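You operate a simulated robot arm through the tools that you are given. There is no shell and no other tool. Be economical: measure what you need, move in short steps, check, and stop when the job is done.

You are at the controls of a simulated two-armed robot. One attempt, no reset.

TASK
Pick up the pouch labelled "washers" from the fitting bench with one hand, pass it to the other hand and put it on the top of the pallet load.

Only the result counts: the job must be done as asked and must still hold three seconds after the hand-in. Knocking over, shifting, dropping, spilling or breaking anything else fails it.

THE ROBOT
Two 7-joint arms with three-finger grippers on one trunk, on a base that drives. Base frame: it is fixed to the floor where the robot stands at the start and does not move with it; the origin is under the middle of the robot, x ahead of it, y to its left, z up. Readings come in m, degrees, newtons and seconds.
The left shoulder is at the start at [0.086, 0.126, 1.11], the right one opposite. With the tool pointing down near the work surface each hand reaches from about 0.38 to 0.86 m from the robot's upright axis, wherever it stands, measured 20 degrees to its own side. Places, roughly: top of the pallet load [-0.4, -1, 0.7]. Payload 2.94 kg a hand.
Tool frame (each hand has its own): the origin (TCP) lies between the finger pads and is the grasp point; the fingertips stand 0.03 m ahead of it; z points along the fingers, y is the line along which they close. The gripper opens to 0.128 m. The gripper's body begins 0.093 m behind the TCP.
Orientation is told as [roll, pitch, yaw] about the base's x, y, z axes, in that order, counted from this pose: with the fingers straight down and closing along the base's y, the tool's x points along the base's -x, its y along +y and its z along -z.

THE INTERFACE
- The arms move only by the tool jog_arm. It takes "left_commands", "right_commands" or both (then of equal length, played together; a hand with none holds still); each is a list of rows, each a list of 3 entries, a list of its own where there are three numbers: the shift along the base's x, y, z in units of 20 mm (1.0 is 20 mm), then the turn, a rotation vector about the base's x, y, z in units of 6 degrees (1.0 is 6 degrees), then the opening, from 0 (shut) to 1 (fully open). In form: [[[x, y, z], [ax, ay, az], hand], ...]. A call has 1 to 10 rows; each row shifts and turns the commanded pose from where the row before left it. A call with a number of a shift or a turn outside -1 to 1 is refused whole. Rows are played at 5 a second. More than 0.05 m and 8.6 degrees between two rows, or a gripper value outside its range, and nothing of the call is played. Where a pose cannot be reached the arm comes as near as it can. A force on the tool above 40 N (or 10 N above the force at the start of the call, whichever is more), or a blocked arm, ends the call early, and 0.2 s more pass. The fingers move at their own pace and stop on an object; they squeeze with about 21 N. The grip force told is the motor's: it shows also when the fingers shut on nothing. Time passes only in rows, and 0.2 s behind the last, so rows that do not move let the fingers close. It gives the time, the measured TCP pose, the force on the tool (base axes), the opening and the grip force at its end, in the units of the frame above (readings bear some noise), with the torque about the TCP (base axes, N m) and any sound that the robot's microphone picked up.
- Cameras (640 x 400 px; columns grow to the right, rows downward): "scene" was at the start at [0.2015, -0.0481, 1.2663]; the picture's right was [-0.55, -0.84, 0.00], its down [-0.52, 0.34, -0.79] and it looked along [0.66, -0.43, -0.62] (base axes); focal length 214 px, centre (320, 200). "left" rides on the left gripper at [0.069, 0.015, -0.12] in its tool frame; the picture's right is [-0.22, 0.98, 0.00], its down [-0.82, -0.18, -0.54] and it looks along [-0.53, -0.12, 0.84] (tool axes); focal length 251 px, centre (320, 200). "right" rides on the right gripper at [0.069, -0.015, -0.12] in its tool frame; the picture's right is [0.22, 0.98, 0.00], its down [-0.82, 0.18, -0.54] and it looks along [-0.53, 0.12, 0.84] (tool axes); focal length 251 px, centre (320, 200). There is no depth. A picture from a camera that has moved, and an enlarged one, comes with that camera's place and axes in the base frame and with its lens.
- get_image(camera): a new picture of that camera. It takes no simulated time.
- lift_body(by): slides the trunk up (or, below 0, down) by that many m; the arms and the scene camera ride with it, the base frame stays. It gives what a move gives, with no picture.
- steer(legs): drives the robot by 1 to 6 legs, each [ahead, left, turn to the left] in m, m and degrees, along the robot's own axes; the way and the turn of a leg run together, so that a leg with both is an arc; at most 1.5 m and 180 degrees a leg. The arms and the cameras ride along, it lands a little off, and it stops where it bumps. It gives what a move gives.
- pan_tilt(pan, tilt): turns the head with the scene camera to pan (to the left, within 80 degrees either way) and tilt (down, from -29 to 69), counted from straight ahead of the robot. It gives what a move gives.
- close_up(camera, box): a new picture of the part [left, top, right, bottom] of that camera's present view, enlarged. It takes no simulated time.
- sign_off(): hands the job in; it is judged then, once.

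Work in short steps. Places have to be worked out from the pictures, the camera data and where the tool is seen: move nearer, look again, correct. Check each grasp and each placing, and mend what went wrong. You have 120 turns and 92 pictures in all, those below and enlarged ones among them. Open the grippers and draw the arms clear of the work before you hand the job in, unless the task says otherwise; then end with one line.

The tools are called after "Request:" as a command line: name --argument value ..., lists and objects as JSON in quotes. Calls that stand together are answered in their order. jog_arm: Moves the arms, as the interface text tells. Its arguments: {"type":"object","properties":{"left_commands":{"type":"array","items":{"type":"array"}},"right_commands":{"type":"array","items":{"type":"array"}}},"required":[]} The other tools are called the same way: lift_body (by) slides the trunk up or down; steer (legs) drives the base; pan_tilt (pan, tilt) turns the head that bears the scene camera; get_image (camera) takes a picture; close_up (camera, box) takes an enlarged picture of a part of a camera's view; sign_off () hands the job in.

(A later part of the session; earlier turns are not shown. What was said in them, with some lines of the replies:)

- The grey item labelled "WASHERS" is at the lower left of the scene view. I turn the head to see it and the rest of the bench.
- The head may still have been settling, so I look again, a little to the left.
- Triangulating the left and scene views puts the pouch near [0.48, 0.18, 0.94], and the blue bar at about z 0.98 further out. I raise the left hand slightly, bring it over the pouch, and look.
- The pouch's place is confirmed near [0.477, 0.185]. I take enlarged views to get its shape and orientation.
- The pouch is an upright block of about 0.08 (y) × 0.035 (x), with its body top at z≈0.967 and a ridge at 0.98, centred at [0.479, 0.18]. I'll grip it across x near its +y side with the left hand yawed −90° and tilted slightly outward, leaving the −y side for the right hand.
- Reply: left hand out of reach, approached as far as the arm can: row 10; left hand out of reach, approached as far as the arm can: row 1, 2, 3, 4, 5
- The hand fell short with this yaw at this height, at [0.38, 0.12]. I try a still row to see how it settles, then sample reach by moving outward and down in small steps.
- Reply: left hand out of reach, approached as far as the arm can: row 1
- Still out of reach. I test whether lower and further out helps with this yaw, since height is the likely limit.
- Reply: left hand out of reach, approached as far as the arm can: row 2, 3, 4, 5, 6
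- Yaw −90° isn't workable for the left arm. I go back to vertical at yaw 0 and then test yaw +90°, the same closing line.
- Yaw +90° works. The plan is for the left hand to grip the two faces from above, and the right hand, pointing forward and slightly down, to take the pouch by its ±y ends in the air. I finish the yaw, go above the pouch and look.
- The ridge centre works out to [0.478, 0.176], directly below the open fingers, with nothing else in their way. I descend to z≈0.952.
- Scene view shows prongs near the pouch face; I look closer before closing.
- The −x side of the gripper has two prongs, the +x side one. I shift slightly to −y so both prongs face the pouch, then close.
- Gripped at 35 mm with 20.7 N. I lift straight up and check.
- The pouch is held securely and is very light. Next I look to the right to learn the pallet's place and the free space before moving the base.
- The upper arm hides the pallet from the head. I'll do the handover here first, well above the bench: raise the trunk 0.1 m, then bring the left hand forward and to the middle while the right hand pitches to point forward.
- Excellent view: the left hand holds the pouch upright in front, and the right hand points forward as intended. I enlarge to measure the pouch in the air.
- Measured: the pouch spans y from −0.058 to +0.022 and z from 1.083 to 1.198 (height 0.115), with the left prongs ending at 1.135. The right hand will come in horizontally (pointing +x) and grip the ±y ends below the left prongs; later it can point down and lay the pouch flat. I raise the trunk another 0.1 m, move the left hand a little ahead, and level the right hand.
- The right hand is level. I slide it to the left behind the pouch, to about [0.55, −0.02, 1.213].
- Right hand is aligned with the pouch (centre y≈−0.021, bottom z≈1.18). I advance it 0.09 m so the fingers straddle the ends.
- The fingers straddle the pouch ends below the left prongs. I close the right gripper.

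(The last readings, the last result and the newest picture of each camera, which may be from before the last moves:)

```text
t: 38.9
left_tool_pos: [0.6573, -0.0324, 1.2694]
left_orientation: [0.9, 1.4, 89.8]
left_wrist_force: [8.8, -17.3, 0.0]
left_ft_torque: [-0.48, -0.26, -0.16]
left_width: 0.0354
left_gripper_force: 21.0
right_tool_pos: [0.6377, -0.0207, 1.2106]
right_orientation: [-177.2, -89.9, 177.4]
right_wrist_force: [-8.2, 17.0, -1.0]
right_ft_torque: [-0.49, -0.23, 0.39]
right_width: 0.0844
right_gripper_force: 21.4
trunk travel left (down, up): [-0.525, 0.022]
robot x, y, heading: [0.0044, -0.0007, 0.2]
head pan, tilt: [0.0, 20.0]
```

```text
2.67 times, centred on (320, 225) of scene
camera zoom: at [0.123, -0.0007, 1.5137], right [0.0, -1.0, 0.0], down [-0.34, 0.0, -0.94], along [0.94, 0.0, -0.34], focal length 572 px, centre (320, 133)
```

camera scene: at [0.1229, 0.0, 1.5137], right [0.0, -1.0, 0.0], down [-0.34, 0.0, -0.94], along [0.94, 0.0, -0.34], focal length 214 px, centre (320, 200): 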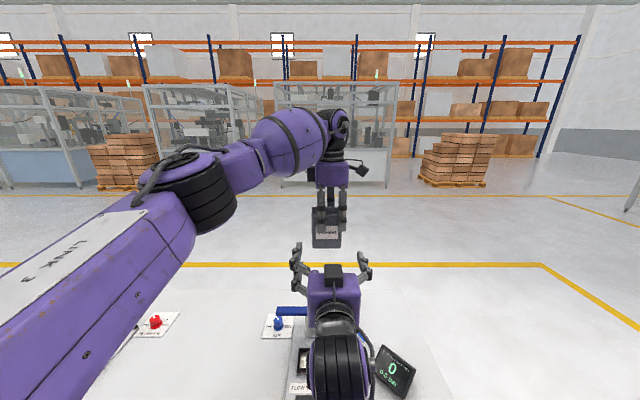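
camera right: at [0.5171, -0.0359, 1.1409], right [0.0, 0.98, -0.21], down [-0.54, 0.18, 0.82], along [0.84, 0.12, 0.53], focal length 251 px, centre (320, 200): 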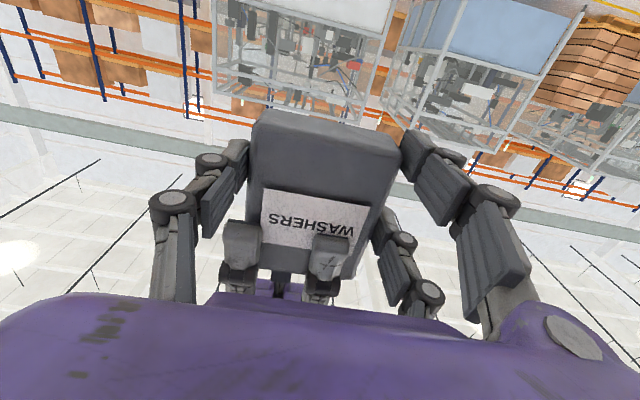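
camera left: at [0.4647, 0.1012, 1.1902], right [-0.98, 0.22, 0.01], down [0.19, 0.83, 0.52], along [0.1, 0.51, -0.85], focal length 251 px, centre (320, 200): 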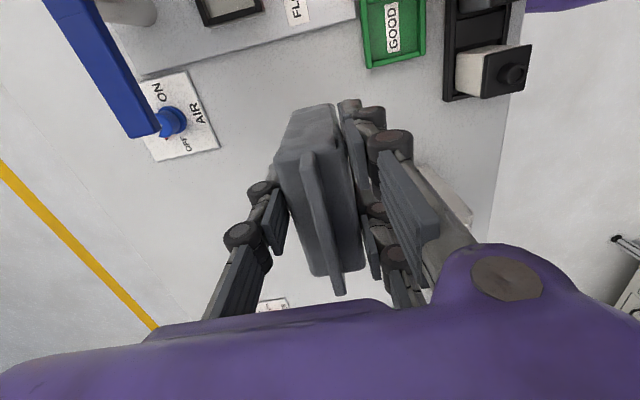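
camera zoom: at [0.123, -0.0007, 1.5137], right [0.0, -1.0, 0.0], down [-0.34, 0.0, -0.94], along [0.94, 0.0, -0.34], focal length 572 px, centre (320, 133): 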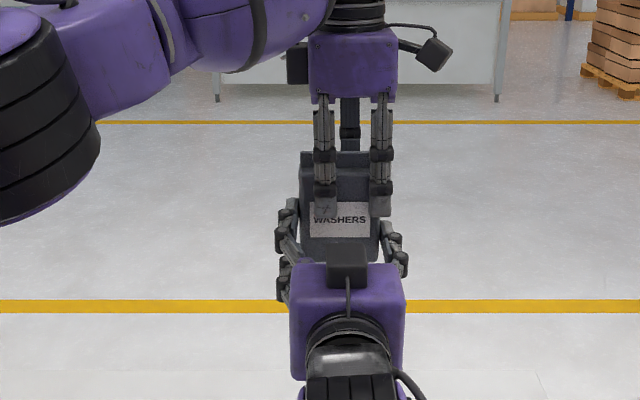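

The right hand closed on the pouch (84 mm, 21 N), with a 17 N side load showing a small y mismatch. I nudge the right hand +y to relax it.

Request:
jog_arm --right_commands '[[[0, 0.1, 0], [0, 0, 0], 0], [[0, 0, 0], [0, 0, 0], 0]]'

```text
t: 39.5
left_tool_pos: [0.6586, -0.0307, 1.2699]
left_orientation: [0.9, 1.2, 89.9]
left_wrist_force: [8.8, -14.8, 0.2]
left_ft_torque: [-0.74, -0.24, -0.47]
left_width: 0.0355
left_gripper_force: 21.5
right_tool_pos: [0.6379, -0.0186, 1.2091]
right_orientation: [173.1, -89.8, -173.2]
right_wrist_force: [-9.0, 14.5, -0.9]
right_ft_torque: [-0.13, -0.32, 0.64]
right_width: 0.0846
right_gripper_force: 21.0
trunk travel left (down, up): [-0.525, 0.022]
robot x, y, heading: [-0.0011, -0.0014, 0.1]
head pan, tilt: [0.0, 20.0]
```

Reducing. I continue a little further the same way.

Request:
jog_arm --right_commands '[[[0, 0.15, 0], [0, 0, 0], 0], [[0, 0.15, 0], [0, 0, 0], 0], [[0, 0, 0], [0, 0, 0], 0]]'

Request:
get_image --camera "right"

```text
t: 40.3
left_tool_pos: [0.6587, -0.0281, 1.2692]
left_orientation: [1.0, 0.9, 90.2]
left_wrist_force: [13.4, 2.8, 0.0]
left_ft_torque: [0.01, -0.57, -0.11]
left_width: 0.0354
left_gripper_force: 20.7
right_tool_pos: [0.6406, -0.0174, 1.2093]
right_orientation: [-95.9, -90.0, 95.6]
right_wrist_force: [-12.8, -3.6, 0.3]
right_ft_torque: [0.16, -0.18, -0.09]
right_width: 0.0846
right_gripper_force: 21.4
trunk travel left (down, up): [-0.525, 0.022]
robot x, y, heading: [0.0032, -0.0011, -0.2]
head pan, tilt: [0.0, 20.0]
```

```text
59 pictures are left
camera right: at [0.5186, -0.0312, 1.1404], right [0.0, 0.98, -0.22], down [-0.54, 0.18, 0.82], along [0.84, 0.11, 0.53], focal length 251 px, centre (320, 200)
```

right: 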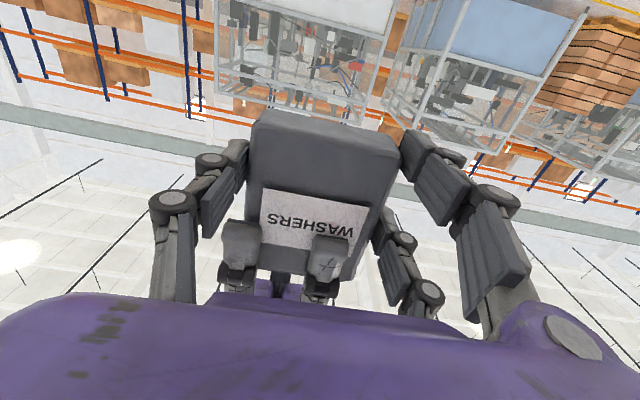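

Side load balanced. I ease the small forward preload, then open the left hand partly while the right holds.

Request:
jog_arm --left_commands '[[[0, 0, 0], [0, 0, 0], 0], [[0, 0, 0], [0, 0, 0], 0.35], [[0, 0, 0], [0, 0, 0], 0.5], [[0, 0, 0], [0, 0, 0], 0.5], [[0, 0, 0], [0, 0, 0], 0.5]]' --right_commands '[[[-0.12, 0, 0], [0, 0, 0], 0], [[0, 0, 0], [0, 0, 0], 0], [[0, 0, 0], [0, 0, 0], 0], [[0, 0, 0], [0, 0, 0], 0], [[0, 0, 0], [0, 0, 0], 0]]'

Request:
close_up --camera "scene" --box '[240, 150, 400, 300]'

Request:
get_image --camera "left"

```text
t: 41.5
left_tool_pos: [0.6574, -0.0307, 1.2702]
left_orientation: [1.0, 1.1, 89.9]
left_wrist_force: [-0.3, -0.4, -0.2]
left_ft_torque: [0.0, 0.05, 0.02]
left_width: 0.0642
left_gripper_force: 0.1
right_tool_pos: [0.6365, -0.0147, 1.2098]
right_orientation: [-117.0, -90.0, 117.0]
right_wrist_force: [0.5, -0.2, -0.5]
right_ft_torque: [-0.02, 0.03, 0.01]
right_width: 0.0847
right_gripper_force: 20.9
trunk travel left (down, up): [-0.525, 0.022]
robot x, y, heading: [-0.0018, 0.0002, -0.2]
head pan, tilt: [0.0, 20.0]
```

```text
2.67 times, centred on (320, 225) of scene
camera zoom: at [0.1231, -0.0007, 1.5137], right [0.0, -1.0, 0.0], down [-0.34, 0.0, -0.94], along [0.94, 0.0, -0.34], focal length 572 px, centre (320, 133)
```

zoom: 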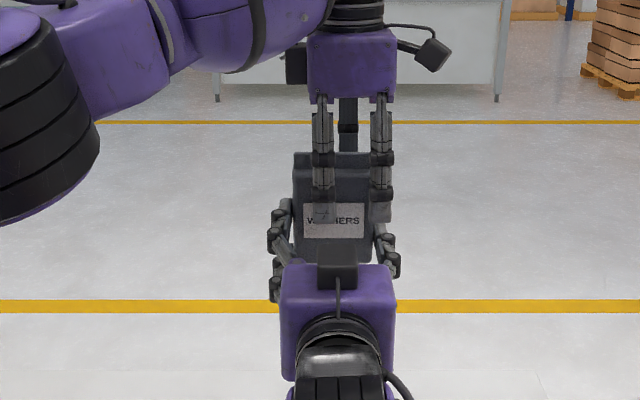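

```text
57 pictures are left
camera left: at [0.6436, -0.0989, 1.3905], right [-0.98, 0.22, 0.01], down [0.19, 0.83, 0.52], along [0.1, 0.51, -0.85], focal length 251 px, centre (320, 200)
```

left: 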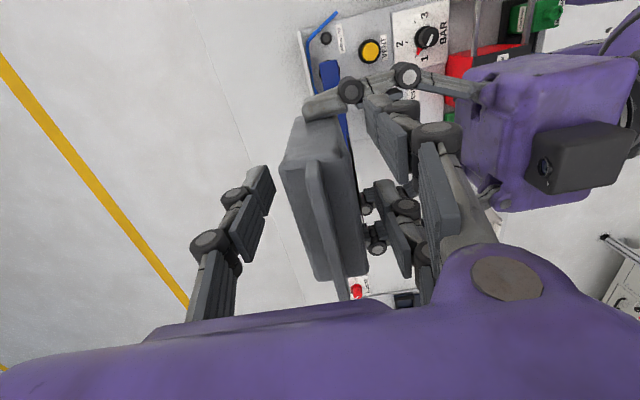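

The right hand alone now holds the pouch. I raise the left hand straight up out of the way.

Request:
jog_arm --left_commands '[[[0, 0, 1], [0, 0, 0], 0.5], [[0, 0, 1], [0, 0, 0], 0.5], [[0, 0, 1], [0, 0, 0], 0.5], [[0, 0, 1], [0, 0, 0], 0.5], [[0, 0, 1], [0, 0, 0], 0.5]]'

Request:
get_image --camera "scene"

```text
t: 42.7
left_tool_pos: [0.6572, -0.0297, 1.3708]
left_orientation: [0.8, 1.1, 90.0]
left_wrist_force: [0.4, -0.6, 0.4]
left_ft_torque: [0.02, 0.01, 0.03]
left_width: 0.0641
left_gripper_force: 0.0
right_tool_pos: [0.637, -0.0155, 1.2107]
right_orientation: [176.4, -89.9, -176.3]
right_wrist_force: [-0.5, 0.2, -0.4]
right_ft_torque: [0.03, 0.02, -0.03]
right_width: 0.0845
right_gripper_force: 20.8
trunk travel left (down, up): [-0.525, 0.022]
robot x, y, heading: [0.0004, 0.0008, -0.1]
head pan, tilt: [0.0, 20.0]
```

```text
56 pictures are left
camera scene: at [0.1222, -0.0021, 1.5138], right [0.0, -1.0, 0.0], down [-0.34, 0.0, -0.94], along [0.94, 0.0, -0.34], focal length 214 px, centre (320, 200)
```

scene: 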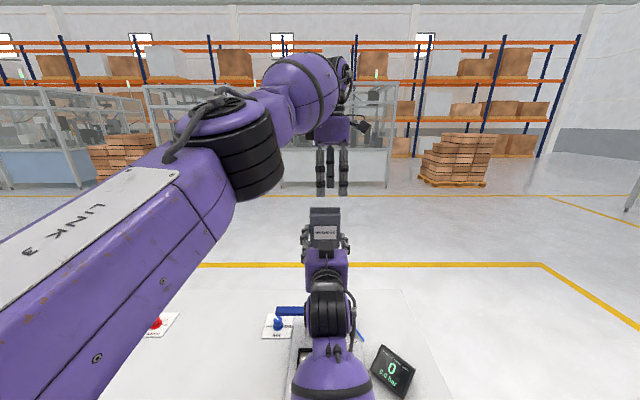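

Handover done. I spread both arms to their own sides, clear of each other.

Request:
jog_arm --left_commands '[[[-0.5, 1, 0], [0, 0, -0.5], 0.5], [[-0.5, 1, 0], [0, 0, -0.5], 0.5], [[-0.5, 1, 0], [0, 0, -0.5], 0.5], [[-0.5, 1, 0], [0, 0, -0.5], 0.5], [[-0.5, 1, 0], [0, 0, -0.5], 0.5], [[-0.5, 1, 0], [0, 0, -0.5], 0.5], [[-0.5, 1, 0], [0, 0, -0.5], 0.5], [[-0.5, 1, 0], [0, 0, -0.5], 0.5], [[-0.5, 1, 0], [0, 0, -0.5], 0.5], [[-0.5, 1, 0], [0, 0, -0.5], 0.5]]' --right_commands '[[[0, -1, 0.5], [0, 0, 0], 0], [[0, -1, 0.5], [0, 0, 0], 0], [[-0.3, -1, 0.5], [0, 0, 0], 0], [[-0.3, -1, 0], [0, 0, 0], 0], [[-0.3, -1, 0], [0, 0, 0], 0], [[-0.3, -1, 0], [0, 0, 0], 0], [[-0.3, -1, 0], [0, 0, 0], 0], [[-0.3, -1, 0], [0, 0, 0], 0], [[-0.3, -1, 0], [0, 0, 0], 0], [[-0.3, -1, 0], [0, 0, 0], 0]]'

Request:
pan_tilt --pan -80 --tilt 40

Request:
get_image --camera "scene"

```text
t: 44.9
left_tool_pos: [0.5588, 0.1671, 1.3701]
left_orientation: [0.9, 1.1, 60.0]
left_wrist_force: [-0.8, -0.3, -0.4]
left_ft_torque: [-0.02, -0.01, 0.0]
left_width: 0.064
left_gripper_force: 0.0
right_tool_pos: [0.5878, -0.2151, 1.2405]
right_orientation: [-124.6, -89.9, 124.6]
right_wrist_force: [-0.8, 0.3, 0.5]
right_ft_torque: [0.02, 0.03, 0.0]
right_width: 0.0844
right_gripper_force: 20.8
trunk travel left (down, up): [-0.525, 0.022]
robot x, y, heading: [-0.0024, 0.0003, 0.1]
head pan, tilt: [0.0, 20.0]
```

```text
t: 46.4
left_tool_pos: [0.5602, 0.1668, 1.3701]
left_orientation: [0.9, 1.1, 60.0]
left_wrist_force: [0.4, -0.6, -0.3]
left_ft_torque: [0.01, -0.01, 0.04]
left_width: 0.064
left_gripper_force: 0.1
right_tool_pos: [0.5892, -0.2155, 1.2392]
right_orientation: [-118.5, -90.0, 118.4]
right_wrist_force: [0.2, 0.2, 0.0]
right_ft_torque: [0.0, 0.02, 0.0]
right_width: 0.0845
right_gripper_force: 21.3
trunk travel left (down, up): [-0.525, 0.022]
robot x, y, heading: [-0.004, -0.0003, -0.1]
head pan, tilt: [-80.0, 40.0]
```

```text
55 pictures are left
camera scene: at [0.0447, -0.0844, 1.4823], right [-0.98, -0.17, 0.0], down [-0.11, 0.63, -0.77], along [0.13, -0.75, -0.64], focal length 214 px, centre (320, 200)
```

scene: 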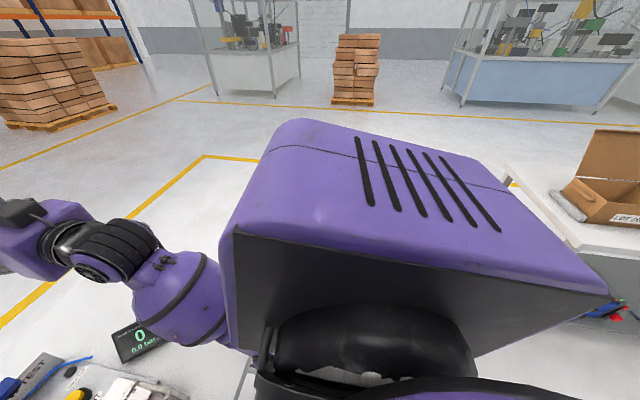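

There is a table with a carton at x<−0.8, and the pallet lies to the right-rear, roughly y −0.6 to −1.35 and x −0.8 to 0. I back 0.2 m away from the bench.

Request:
steer --legs '[[-0.2, 0, 0]]'

Request:
get_image --camera "scene"

```text
t: 48.0
left_tool_pos: [0.361, 0.1683, 1.3688]
left_orientation: [1.0, 1.1, 60.1]
left_wrist_force: [0.5, -0.2, -0.9]
left_ft_torque: [-0.01, 0.03, 0.0]
left_width: 0.064
left_gripper_force: 0.1
right_tool_pos: [0.3906, -0.2148, 1.2391]
right_orientation: [-46.5, -89.9, 46.5]
right_wrist_force: [0.2, 0.9, -1.3]
right_ft_torque: [0.02, 0.0, -0.02]
right_width: 0.0843
right_gripper_force: 21.2
trunk travel left (down, up): [-0.525, 0.022]
robot x, y, heading: [-0.1952, -0.0036, -0.1]
head pan, tilt: [-80.0, 40.0]
```

```text
54 pictures are left
camera scene: at [-0.1534, -0.0845, 1.4822], right [-0.98, -0.18, 0.0], down [-0.11, 0.63, -0.77], along [0.13, -0.75, -0.64], focal length 214 px, centre (320, 200)
```

scene: 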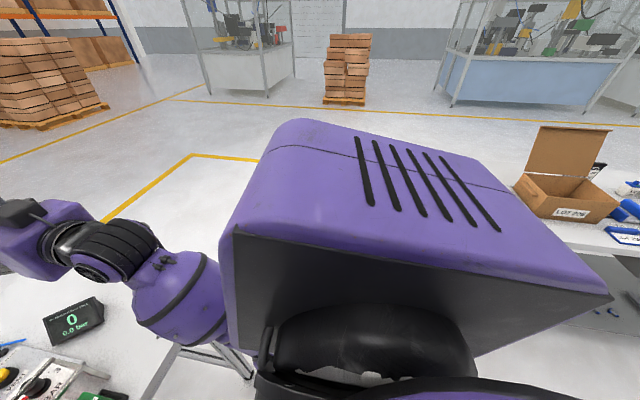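

Clear. I turn right 45° in place and look ahead.

Request:
steer --legs '[[0, 0, -45]]'

Request:
pan_tilt --pan -45 --tilt 45

Request:
get_image --camera "scene"

```text
t: 50.4
left_tool_pos: [0.3192, -0.2707, 1.3687]
left_orientation: [1.1, 1.0, 15.8]
left_wrist_force: [-0.2, -0.6, -0.5]
left_ft_torque: [0.03, 0.0, -0.01]
left_width: 0.0638
left_gripper_force: 0.2
right_tool_pos: [0.0729, -0.566, 1.2399]
right_orientation: [-107.0, -89.9, 62.7]
right_wrist_force: [0.0, 0.4, -1.2]
right_ft_torque: [0.01, 0.03, 0.0]
right_width: 0.0845
right_gripper_force: 20.9
trunk travel left (down, up): [-0.525, 0.022]
robot x, y, heading: [-0.1998, 0.0036, -44.1]
head pan, tilt: [-80.0, 40.0]
```

```text
t: 51.4
left_tool_pos: [0.3185, -0.271, 1.3689]
left_orientation: [1.0, 1.0, 15.8]
left_wrist_force: [-0.4, 0.4, 0.4]
left_ft_torque: [0.03, 0.01, -0.02]
left_width: 0.0641
left_gripper_force: 0.1
right_tool_pos: [0.0719, -0.5654, 1.2393]
right_orientation: [-101.6, -89.9, 57.2]
right_wrist_force: [-0.2, -0.4, -1.2]
right_ft_torque: [0.0, -0.01, -0.05]
right_width: 0.0844
right_gripper_force: 21.2
trunk travel left (down, up): [-0.525, 0.022]
robot x, y, heading: [-0.2006, -0.0016, -44.3]
head pan, tilt: [-45.0, 45.0]
```

```text
53 pictures are left
camera scene: at [-0.1769, -0.1034, 1.475], right [-1.0, -0.01, 0.0], down [-0.01, 0.71, -0.71], along [0.01, -0.71, -0.71], focal length 214 px, centre (320, 200)
```

scene: 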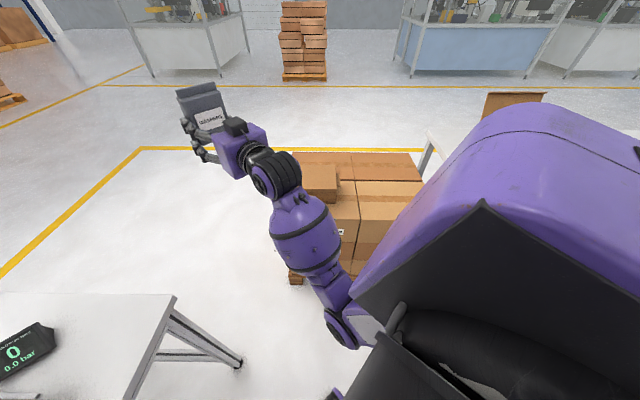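

The pallet's top is now visible ahead-right (y≈−0.9 to −1.3, x≈−0.8 to 0), with a higher box at its near-left. I turn the other 45° to face it.

Request:
steer --legs '[[0, 0, -45]]'

Request:
pan_tilt --pan 0 --tilt 35

Request:
get_image --camera "scene"

```text
t: 53.9
left_tool_pos: [-0.018, -0.5557, 1.3694]
left_orientation: [1.0, 1.1, -28.6]
left_wrist_force: [-0.4, 0.0, 0.7]
left_ft_torque: [0.0, -0.01, 0.0]
left_width: 0.0637
left_gripper_force: 0.0
right_tool_pos: [-0.3991, -0.5941, 1.2396]
right_orientation: [-105.1, -89.8, 16.5]
right_wrist_force: [-0.2, 0.7, -1.2]
right_ft_torque: [0.0, 0.0, 0.0]
right_width: 0.0845
right_gripper_force: 20.8
trunk travel left (down, up): [-0.525, 0.022]
robot x, y, heading: [-0.2011, -0.0009, -88.6]
head pan, tilt: [-45.0, 45.0]
```

```text
t: 55.0
left_tool_pos: [-0.0175, -0.5556, 1.3694]
left_orientation: [1.0, 1.1, -28.6]
left_wrist_force: [0.2, -0.2, 0.3]
left_ft_torque: [-0.04, 0.0, 0.02]
left_width: 0.064
left_gripper_force: 0.1
right_tool_pos: [-0.3992, -0.5941, 1.2385]
right_orientation: [-98.4, -89.8, 9.7]
right_wrist_force: [-0.2, -0.6, 0.0]
right_ft_torque: [0.0, -0.02, 0.01]
right_width: 0.084
right_gripper_force: 21.4
trunk travel left (down, up): [-0.525, 0.022]
robot x, y, heading: [-0.1964, 0.0004, -88.5]
head pan, tilt: [0.0, 35.0]
```

```text
52 pictures are left
camera scene: at [-0.1968, -0.1193, 1.4898], right [-1.0, -0.02, 0.0], down [-0.01, 0.57, -0.82], along [0.02, -0.82, -0.57], focal length 214 px, centre (320, 200)
```

scene: 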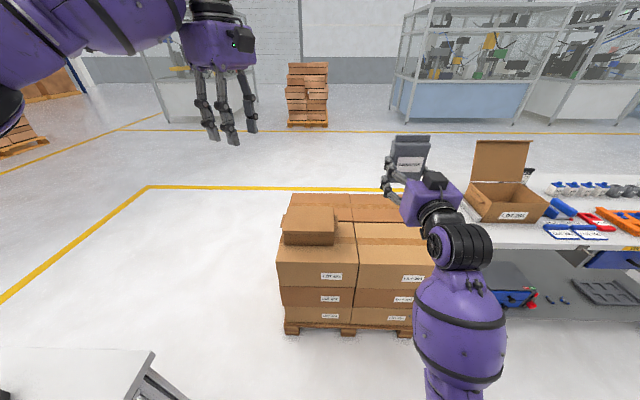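

I can see the load: the near row of boxes has its top near edge at y≈−0.76, a small box sits on the left one, and the right one (x −0.35 to −0.66, y −0.76 to −1.04) is free. I'll lay the pouch there. First I turn the right tool from level to pointing down, then check.

Request:
jog_arm --right_commands '[[[0, 0, 0], [1, 0, 0], 0], [[0, 0, 0], [1, 0, 0], 0], [[0, 0, 0], [1, 0, 0], 0], [[0, 0, 0], [1, 0, 0], 0], [[0, 0, 0], [1, 0, 0], 0], [[0, 0, 0], [1, 0, 0], 0], [[0, 0, 0], [1, 0, 0], 0], [[0, 0, 0], [1, 0, 0], 0], [[0, 0, 0], [1, 0, 0], 0], [[0, 0, 0], [1, 0, 0], 0]]'

Request:
jog_arm --right_commands '[[[0, 0, 0], [1, 0, 0], 0], [[0, 0, 0], [1, 0, 0], 0], [[0, 0, 0], [1, 0, 0], 0], [[0, 0, 0], [1, 0, 0], 0], [[0, 0, 0], [1, 0, 0], 0]]'

Request:
get_image --camera "scene"

Request:
get_image --camera "right"

```text
t: 57.2
left_tool_pos: [-0.0185, -0.5553, 1.3698]
left_orientation: [1.0, 1.1, -28.7]
left_wrist_force: [-0.1, 0.0, 0.4]
left_ft_torque: [0.01, -0.01, 0.0]
left_width: 0.0645
left_gripper_force: 0.0
right_tool_pos: [-0.4002, -0.595, 1.2389]
right_orientation: [1.3, -29.9, -90.1]
right_wrist_force: [-0.4, 0.2, -0.4]
right_ft_torque: [0.07, 0.0, 0.0]
right_width: 0.0843
right_gripper_force: 21.3
trunk travel left (down, up): [-0.525, 0.022]
robot x, y, heading: [-0.1948, 0.002, -88.4]
head pan, tilt: [0.0, 35.0]
```

```text
t: 58.4
left_tool_pos: [-0.0179, -0.5541, 1.3694]
left_orientation: [1.1, 1.2, -28.7]
left_wrist_force: [0.5, 0.3, 0.0]
left_ft_torque: [-0.03, 0.01, 0.0]
left_width: 0.064
left_gripper_force: 0.1
right_tool_pos: [-0.4002, -0.5938, 1.239]
right_orientation: [1.5, 0.2, -90.1]
right_wrist_force: [0.5, 0.1, -0.6]
right_ft_torque: [0.03, 0.01, -0.01]
right_width: 0.0845
right_gripper_force: 21.5
trunk travel left (down, up): [-0.525, 0.022]
robot x, y, heading: [-0.197, -0.0039, -88.5]
head pan, tilt: [0.0, 35.0]
```

```text
51 pictures are left
camera scene: at [-0.1964, -0.1197, 1.4898], right [-1.0, -0.03, 0.0], down [-0.01, 0.57, -0.82], along [0.02, -0.82, -0.57], focal length 214 px, centre (320, 200)
```

scene: 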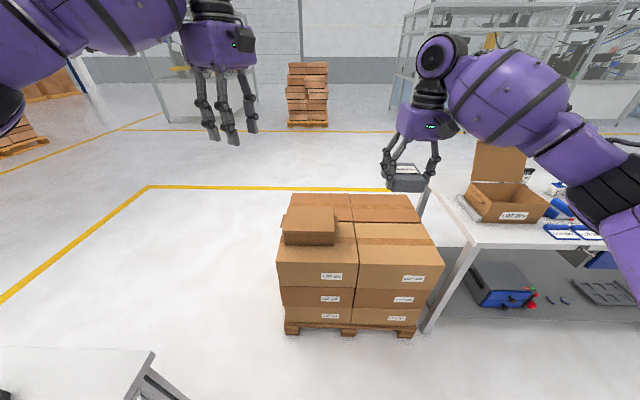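

```text
50 pictures are left
camera right: at [-0.4185, -0.5255, 1.3592], right [0.98, 0.22, 0.02], down [0.17, -0.82, 0.54], along [0.14, -0.53, -0.84], focal length 251 px, centre (320, 200)
```

right: 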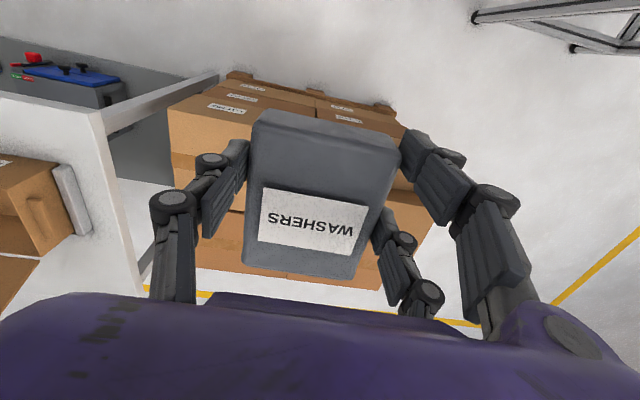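

The pouch now lies level under the down-pointing hand. A table stands on the right, so I strafe slightly left while driving forward 0.2 m, keeping the elbow away from it.

Request:
steer --legs '[[0.2, 0.08, 0]]'

Request:
pan_tilt --pan -25 --tilt 45

Request:
get_image --camera "scene"

```text
t: 60.1
left_tool_pos: [0.0669, -0.7518, 1.3705]
left_orientation: [0.9, 1.0, -28.5]
left_wrist_force: [0.9, -0.5, 1.2]
left_ft_torque: [-0.07, -0.02, 0.01]
left_width: 0.0639
left_gripper_force: 0.2
right_tool_pos: [-0.3146, -0.7903, 1.2411]
right_orientation: [1.4, -0.1, -89.8]
right_wrist_force: [0.0, 0.7, -0.5]
right_ft_torque: [-0.01, -0.03, -0.01]
right_width: 0.0844
right_gripper_force: 21.2
trunk travel left (down, up): [-0.525, 0.022]
robot x, y, heading: [-0.1169, -0.1972, -88.3]
head pan, tilt: [0.0, 35.0]
```

```text
t: 61.0
left_tool_pos: [0.068, -0.7537, 1.3705]
left_orientation: [1.1, 1.1, -28.4]
left_wrist_force: [0.3, -0.4, -1.1]
left_ft_torque: [0.01, -0.01, 0.02]
left_width: 0.0639
left_gripper_force: 0.1
right_tool_pos: [-0.3147, -0.7931, 1.2392]
right_orientation: [1.4, 0.0, -89.8]
right_wrist_force: [-0.2, 0.6, -0.5]
right_ft_torque: [-0.01, 0.0, -0.01]
right_width: 0.084
right_gripper_force: 21.3
trunk travel left (down, up): [-0.525, 0.022]
robot x, y, heading: [-0.116, -0.1951, -88.3]
head pan, tilt: [-25.0, 45.0]
```

```text
49 pictures are left
camera scene: at [-0.1472, -0.3036, 1.475], right [-0.92, 0.4, 0.0], down [0.28, 0.65, -0.71], along [-0.28, -0.65, -0.71], focal length 214 px, centre (320, 200)
```

scene: 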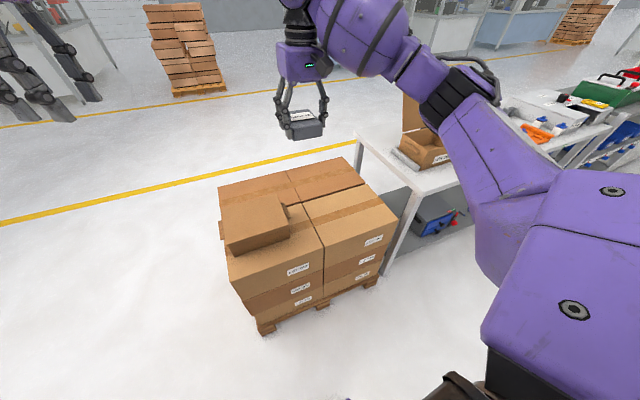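

From two stations the box top is consistent with z≈0.70. The free box spans x −0.35 to −0.74 and y −0.755 to −1.03, so I target TCP [−0.45, −0.87]. I lower the trunk 0.2 m, then shift the hand over the spot.

Request:
lift_body --by -0.2

Request:
jog_arm --right_commands '[[[-1, -0.6, 0], [-0.2, 0, 0], 0], [[-1, -0.6, 0], [0, 0, 0], 0], [[-1, -0.6, 0], [0, 0, 0], 0], [[-1, -0.6, 0], [0, 0, 0], 0], [[-1, -0.6, -1], [0, 0, 0], 0], [[-1, -0.6, -1], [0, 0, 0], 0], [[-0.8, -0.25, -1], [0, 0, 0], 0], [[0, 0, -1], [0, 0, 0], 0]]'

Request:
get_image --camera "scene"

Request:
get_image --camera "right"

```text
t: 63.1
left_tool_pos: [0.067, -0.7531, 1.1701]
left_orientation: [0.9, 1.1, -28.4]
left_wrist_force: [-0.1, 0.5, 0.9]
left_ft_torque: [-0.02, 0.0, -0.02]
left_width: 0.0639
left_gripper_force: 0.0
right_tool_pos: [-0.3144, -0.7935, 1.0409]
right_orientation: [1.4, -0.2, -89.8]
right_wrist_force: [0.4, -0.2, -0.4]
right_ft_torque: [0.0, -0.03, 0.03]
right_width: 0.0849
right_gripper_force: 20.4
trunk travel left (down, up): [-0.325, 0.222]
robot x, y, heading: [-0.1147, -0.2002, -88.6]
head pan, tilt: [-25.0, 45.0]
```

```text
t: 64.9
left_tool_pos: [0.0673, -0.7533, 1.1697]
left_orientation: [1.0, 1.0, -28.4]
left_wrist_force: [0.0, -0.5, 0.4]
left_ft_torque: [0.0, 0.02, -0.01]
left_width: 0.0641
left_gripper_force: 0.2
right_tool_pos: [-0.4513, -0.871, 0.9602]
right_orientation: [1.3, -1.2, -89.7]
right_wrist_force: [0.4, -0.3, 0.4]
right_ft_torque: [0.06, 0.0, 0.0]
right_width: 0.0841
right_gripper_force: 20.9
trunk travel left (down, up): [-0.325, 0.222]
robot x, y, heading: [-0.115, -0.1968, -88.5]
head pan, tilt: [-25.0, 45.0]
```

```text
48 pictures are left
camera scene: at [-0.1443, -0.4034, 1.2561], right [-0.92, 0.4, 0.0], down [0.28, 0.65, -0.71], along [-0.28, -0.65, -0.71], focal length 214 px, centre (320, 200)
```

scene: 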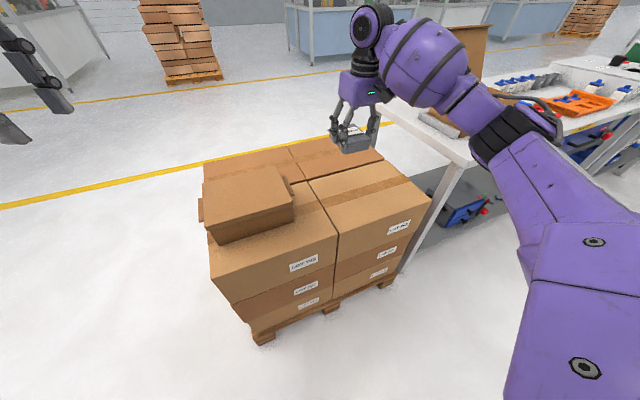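

```text
47 pictures are left
camera right: at [-0.4698, -0.7995, 1.0778], right [0.98, 0.22, 0.02], down [0.17, -0.81, 0.56], along [0.14, -0.55, -0.83], focal length 251 px, centre (320, 200)
```

right: 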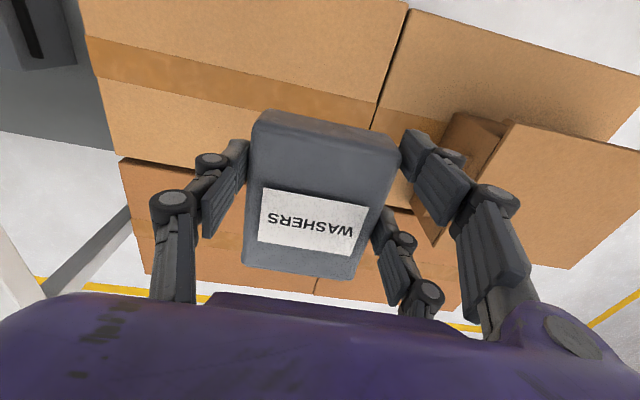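

The pouch is above the free box with margin on all sides. I lower it in stages, stopping above contact first.

Request:
jog_arm --right_commands '[[[0, 0, -1], [0, 0.2, 0], 0], [[0, 0, -1], [0, 0, 0], 0], [[0, 0, -1], [0, 0, 0], 0], [[0, 0, -1], [0, 0, 0], 0], [[0, 0, -1], [0, 0, 0], 0], [[0, 0, -1], [0, 0, 0], 0], [[0, 0, -1], [0, 0, 0], 0], [[0, 0, -1], [0, 0, 0], 0], [[0, 0, -0.8], [0, 0, 0], 0]]'

Request:
get_image --camera "scene"

Request:
get_image --camera "right"

```text
t: 66.9
left_tool_pos: [0.0679, -0.7528, 1.1689]
left_orientation: [1.0, 1.0, -28.4]
left_wrist_force: [-0.1, -0.4, 0.4]
left_ft_torque: [0.0, -0.02, 0.01]
left_width: 0.0637
left_gripper_force: 0.1
right_tool_pos: [-0.4507, -0.8698, 0.7822]
right_orientation: [0.2, -1.3, -89.7]
right_wrist_force: [-0.2, 0.4, -1.7]
right_ft_torque: [-0.02, 0.04, 0.01]
right_width: 0.0843
right_gripper_force: 21.2
trunk travel left (down, up): [-0.325, 0.222]
robot x, y, heading: [-0.1135, -0.1957, -88.2]
head pan, tilt: [-25.0, 45.0]
```

```text
46 pictures are left
camera scene: at [-0.1345, -0.409, 1.26], right [-0.96, 0.27, 0.0], down [0.18, 0.65, -0.74], along [-0.2, -0.71, -0.67], focal length 214 px, centre (320, 200)
```

scene: 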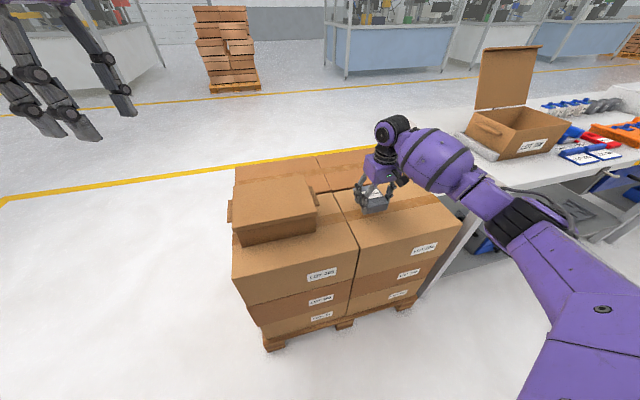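

```text
45 pictures are left
camera right: at [-0.4677, -0.7983, 0.9012], right [0.98, 0.22, 0.0], down [0.18, -0.81, 0.56], along [0.12, -0.55, -0.83], focal length 251 px, centre (320, 200)
```

right: 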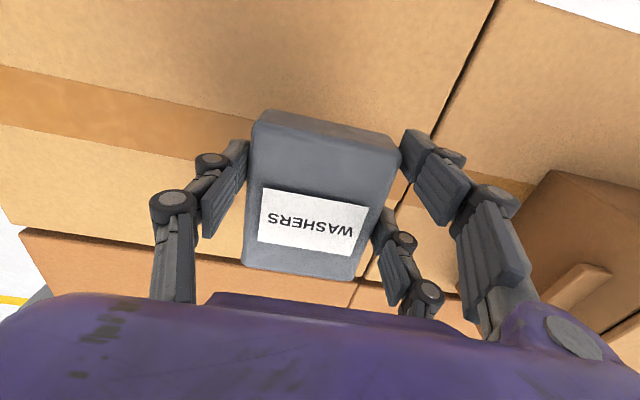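

About 45 mm to go. I lower 32 mm, then feel for contact in small steps.

Request:
jog_arm --right_commands '[[[0, 0, -0.8], [0, 0.2, 0], 0], [[0, 0, -0.5], [0, 0, 0], 0], [[0, 0, -0.3], [0, 0, 0], 0]]'

Request:
close_up --camera "scene" --box '[300, 140, 460, 260]'

```text
t: 67.7
left_tool_pos: [0.0669, -0.7517, 1.1692]
left_orientation: [1.0, 1.1, -28.4]
left_wrist_force: [0.0, 0.1, 0.6]
left_ft_torque: [0.02, -0.01, 0.02]
left_width: 0.0639
left_gripper_force: 0.1
right_tool_pos: [-0.4492, -0.8702, 0.7499]
right_orientation: [-1.0, -1.2, -89.6]
right_wrist_force: [-0.7, -0.1, -0.5]
right_ft_torque: [0.02, 0.0, -0.02]
right_width: 0.0847
right_gripper_force: 21.0
trunk travel left (down, up): [-0.325, 0.222]
robot x, y, heading: [-0.1166, -0.1968, -88.5]
head pan, tilt: [-25.0, 45.0]
```

```text
3.33 times, centred on (380, 200) of scene
camera zoom: at [-0.1334, -0.4092, 1.2601], right [-0.97, 0.26, 0.0], down [0.17, 0.65, -0.74], along [-0.19, -0.72, -0.67], focal length 715 px, centre (120, 200)
```

zoom: 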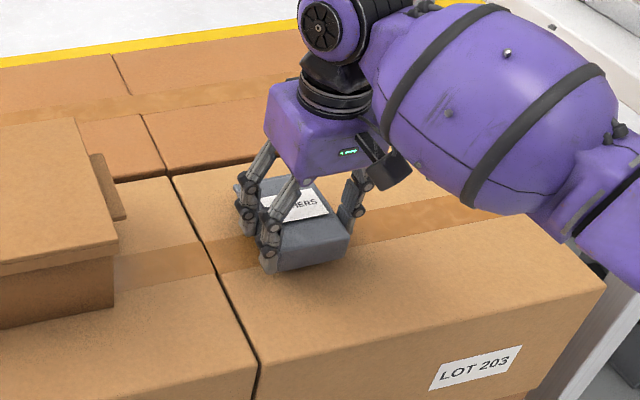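

Looks good, just above the surface. I level it and step down until there is contact.

Request:
jog_arm --right_commands '[[[0, 0, -0.15], [0.2, -0.15, 0], 0], [[0, 0, -0.15], [0, 0, 0], 0], [[0, 0, -0.1], [0, 0, 0], 0], [[0, 0, -0.1], [0, 0, 0], 0]]'

```text
t: 68.7
left_tool_pos: [0.0683, -0.7522, 1.1694]
left_orientation: [1.0, 1.1, -28.5]
left_wrist_force: [-0.2, -0.1, 0.1]
left_ft_torque: [0.0, -0.01, -0.01]
left_width: 0.0641
left_gripper_force: 0.1
right_tool_pos: [-0.4508, -0.8709, 0.7419]
right_orientation: [-0.1, -0.1, -89.6]
right_wrist_force: [-0.8, -0.1, 0.5]
right_ft_torque: [0.04, -0.02, 0.01]
right_width: 0.0843
right_gripper_force: 21.0
trunk travel left (down, up): [-0.325, 0.222]
robot x, y, heading: [-0.1193, -0.1956, -88.3]
head pan, tilt: [-25.0, 45.0]
```

No contact yet; continuing in 2 mm steps.

Request:
jog_arm --right_commands '[[[0, 0, -0.1], [0, 0, 0], 0], [[0, 0, -0.1], [0, 0, 0], 0], [[0, 0, -0.1], [0, 0, 0], 0]]'

Request:
jog_arm --right_commands '[[[0, 0, -0.1], [0, 0, 0], 0], [[0, 0, 0], [0, 0, 0], 0]]'

```text
t: 69.5
left_tool_pos: [0.0682, -0.751, 1.1693]
left_orientation: [0.9, 1.1, -28.4]
left_wrist_force: [0.5, 0.6, 0.1]
left_ft_torque: [0.0, -0.01, -0.03]
left_width: 0.0639
left_gripper_force: 0.1
right_tool_pos: [-0.4509, -0.8699, 0.7375]
right_orientation: [0.0, -0.1, -89.7]
right_wrist_force: [-0.7, -0.5, 11.3]
right_ft_torque: [0.32, 0.16, -0.01]
right_width: 0.0845
right_gripper_force: 21.2
trunk travel left (down, up): [-0.325, 0.222]
robot x, y, heading: [-0.1169, -0.1987, -88.2]
head pan, tilt: [-25.0, 45.0]
```

```text
t: 70.1
left_tool_pos: [0.0684, -0.751, 1.1692]
left_orientation: [0.8, 1.2, -28.4]
left_wrist_force: [0.5, -0.2, 0.1]
left_ft_torque: [0.03, -0.03, 0.01]
left_width: 0.0638
left_gripper_force: 0.2
right_tool_pos: [-0.4497, -0.8706, 0.7359]
right_orientation: [-0.1, -0.3, -89.8]
right_wrist_force: [-4.1, -3.7, 13.8]
right_ft_torque: [-0.12, 0.19, 0.06]
right_width: 0.0844
right_gripper_force: 21.5
trunk travel left (down, up): [-0.325, 0.222]
robot x, y, heading: [-0.1157, -0.1941, -88.1]
head pan, tilt: [-25.0, 45.0]
```

Contact at z≈0.736 with 14 N upward: the pouch rests on the box. I ease up 1 mm and open gently.

Request:
jog_arm --right_commands '[[[0, 0, 0.08], [0, 0, 0], 0], [[0, 0, 0], [0, 0, 0], 0.7], [[0, 0, 0], [0, 0, 0], 0.85], [[0, 0, 0], [0, 0, 0], 0.95], [[0, 0, 0], [0, 0, 0], 0.95]]'

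Request:
get_image --camera "right"

Request:
close_up --camera "scene" --box '[300, 140, 460, 260]'

```text
t: 71.3
left_tool_pos: [0.0677, -0.7513, 1.1701]
left_orientation: [0.9, 1.1, -28.4]
left_wrist_force: [-0.2, 0.2, -0.5]
left_ft_torque: [0.01, 0.0, 0.0]
left_width: 0.064
left_gripper_force: 0.1
right_tool_pos: [-0.4495, -0.8688, 0.7357]
right_orientation: [-0.1, 0.0, -89.7]
right_wrist_force: [1.0, -0.5, 0.2]
right_ft_torque: [0.0, -0.01, 0.01]
right_width: 0.1218
right_gripper_force: 0.0
trunk travel left (down, up): [-0.325, 0.222]
robot x, y, heading: [-0.112, -0.1982, -88.3]
head pan, tilt: [-25.0, 45.0]
```

```text
43 pictures are left
camera right: at [-0.4658, -0.8002, 0.8555], right [0.98, 0.22, 0.0], down [0.19, -0.82, 0.54], along [0.12, -0.53, -0.84], focal length 251 px, centre (320, 200)
```

right: 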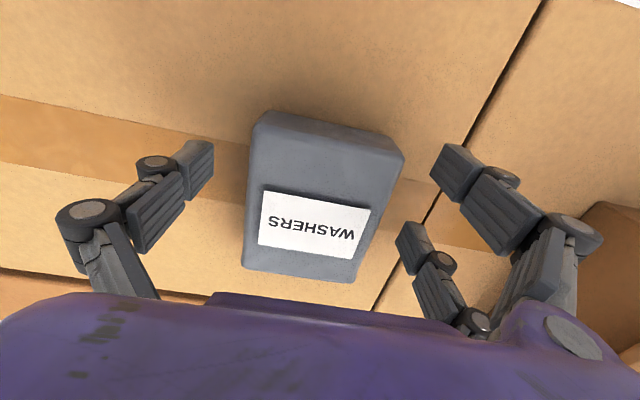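

```text
3.33 times, centred on (380, 200) of scene
camera zoom: at [-0.1332, -0.4094, 1.2608], right [-0.97, 0.25, 0.0], down [0.17, 0.65, -0.75], along [-0.19, -0.72, -0.67], focal length 715 px, centre (120, 200)
```

zoom: 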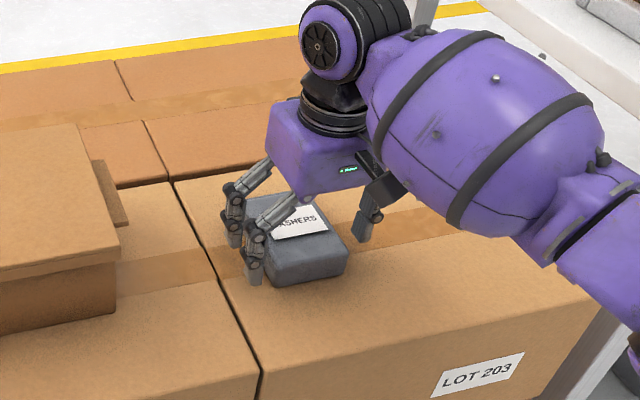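

The pouch lies flat and free on the box. I raise the right hand straight up clear of it.

Request:
jog_arm --right_commands '[[[0, 0, 0.5], [0, 0, 0], 0.95], [[0, 0, 1], [0, 0, 0], 0.95], [[0, 0, 1], [0, 0, 0], 0.95], [[0, 0, 1], [0, 0, 0], 0.95], [[0, 0, 1], [0, 0, 0], 0.95], [[0, 0, 1], [0, 0, 0], 0.95], [[0, 0, 1], [0, 0, 0], 0.95], [[0, 0, 1], [0, 0, 0], 0.95], [[0, 0, 1], [0, 0, 0], 0.95], [[0, 0, 1], [0, 0, 0], 0.95]]' --left_commands '[[[0, 0, 0], [0, 0, 0], 1], [[0, 0, 0], [0, 0, 0], 1], [[0, 0, 0], [0, 0, 0], 1], [[0, 0, 0], [0, 0, 0], 1], [[0, 0, 0], [0, 0, 0], 1], [[0, 0, 0], [0, 0, 0], 1], [[0, 0, 0], [0, 0, 0], 1], [[0, 0, 0], [0, 0, 0], 1], [[0, 0, 0], [0, 0, 0], 1], [[0, 0, 0], [0, 0, 0], 1]]'

Request:
jog_arm --right_commands '[[[0, 0.5, 1], [0, 0, 0], 1], [[0, 1, 0.5], [0, 0, 0], 1], [[0, 1, 0], [0, 0, 0], 1], [[0, 1, 0], [0, 0, 0], 1], [[0, 1, 0], [0, 0, 0], 1], [[0, 1, 0], [0, 0, 0], 1]]'

Request:
get_image --camera "scene"

```text
t: 73.5
left_tool_pos: [0.0676, -0.7518, 1.1688]
left_orientation: [1.0, 1.2, -28.4]
left_wrist_force: [0.2, -0.6, 0.3]
left_ft_torque: [-0.02, -0.01, 0.01]
left_width: 0.1277
left_gripper_force: 0.1
right_tool_pos: [-0.4526, -0.8674, 0.9233]
right_orientation: [-0.1, 0.0, -89.7]
right_wrist_force: [0.4, 1.0, -0.7]
right_ft_torque: [-0.01, -0.03, 0.0]
right_width: 0.1218
right_gripper_force: 0.1
trunk travel left (down, up): [-0.325, 0.222]
robot x, y, heading: [-0.1137, -0.1963, -88.4]
head pan, tilt: [-25.0, 45.0]
```

```text
t: 74.9
left_tool_pos: [0.068, -0.7513, 1.171]
left_orientation: [0.9, 1.1, -28.4]
left_wrist_force: [0.1, 0.1, -0.7]
left_ft_torque: [-0.03, -0.03, -0.01]
left_width: 0.1281
left_gripper_force: 0.0
right_tool_pos: [-0.4515, -0.7583, 0.955]
right_orientation: [0.0, -0.1, -89.7]
right_wrist_force: [0.3, -0.7, -1.0]
right_ft_torque: [-0.03, -0.05, 0.04]
right_width: 0.1281
right_gripper_force: 0.0
trunk travel left (down, up): [-0.325, 0.222]
robot x, y, heading: [-0.1172, -0.1948, -88.2]
head pan, tilt: [-25.0, 45.0]
```

```text
41 pictures are left
camera scene: at [-0.133, -0.4085, 1.2602], right [-0.97, 0.25, 0.0], down [0.17, 0.65, -0.74], along [-0.18, -0.72, -0.67], focal length 214 px, centre (320, 200)
```

scene: 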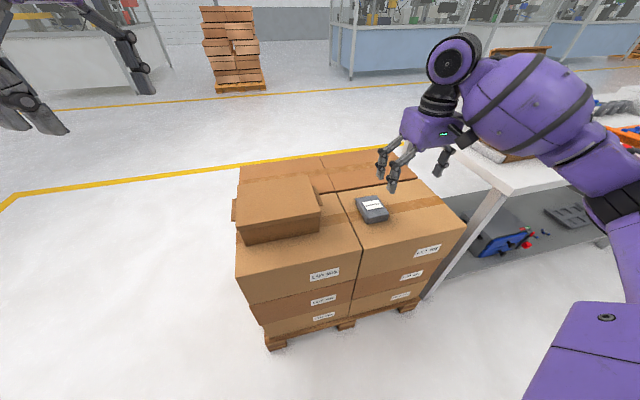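

The pouch rests flat on the pallet load, both grippers are open and clear, and nothing else appears moved. I hand in.

Request:
sign_off

```text
The job is handed in.
```

The "washers" pouch was picked up from the bench with the left hand, passed to the right, and laid flat on top of the pallet load; nothing else appeared moved.
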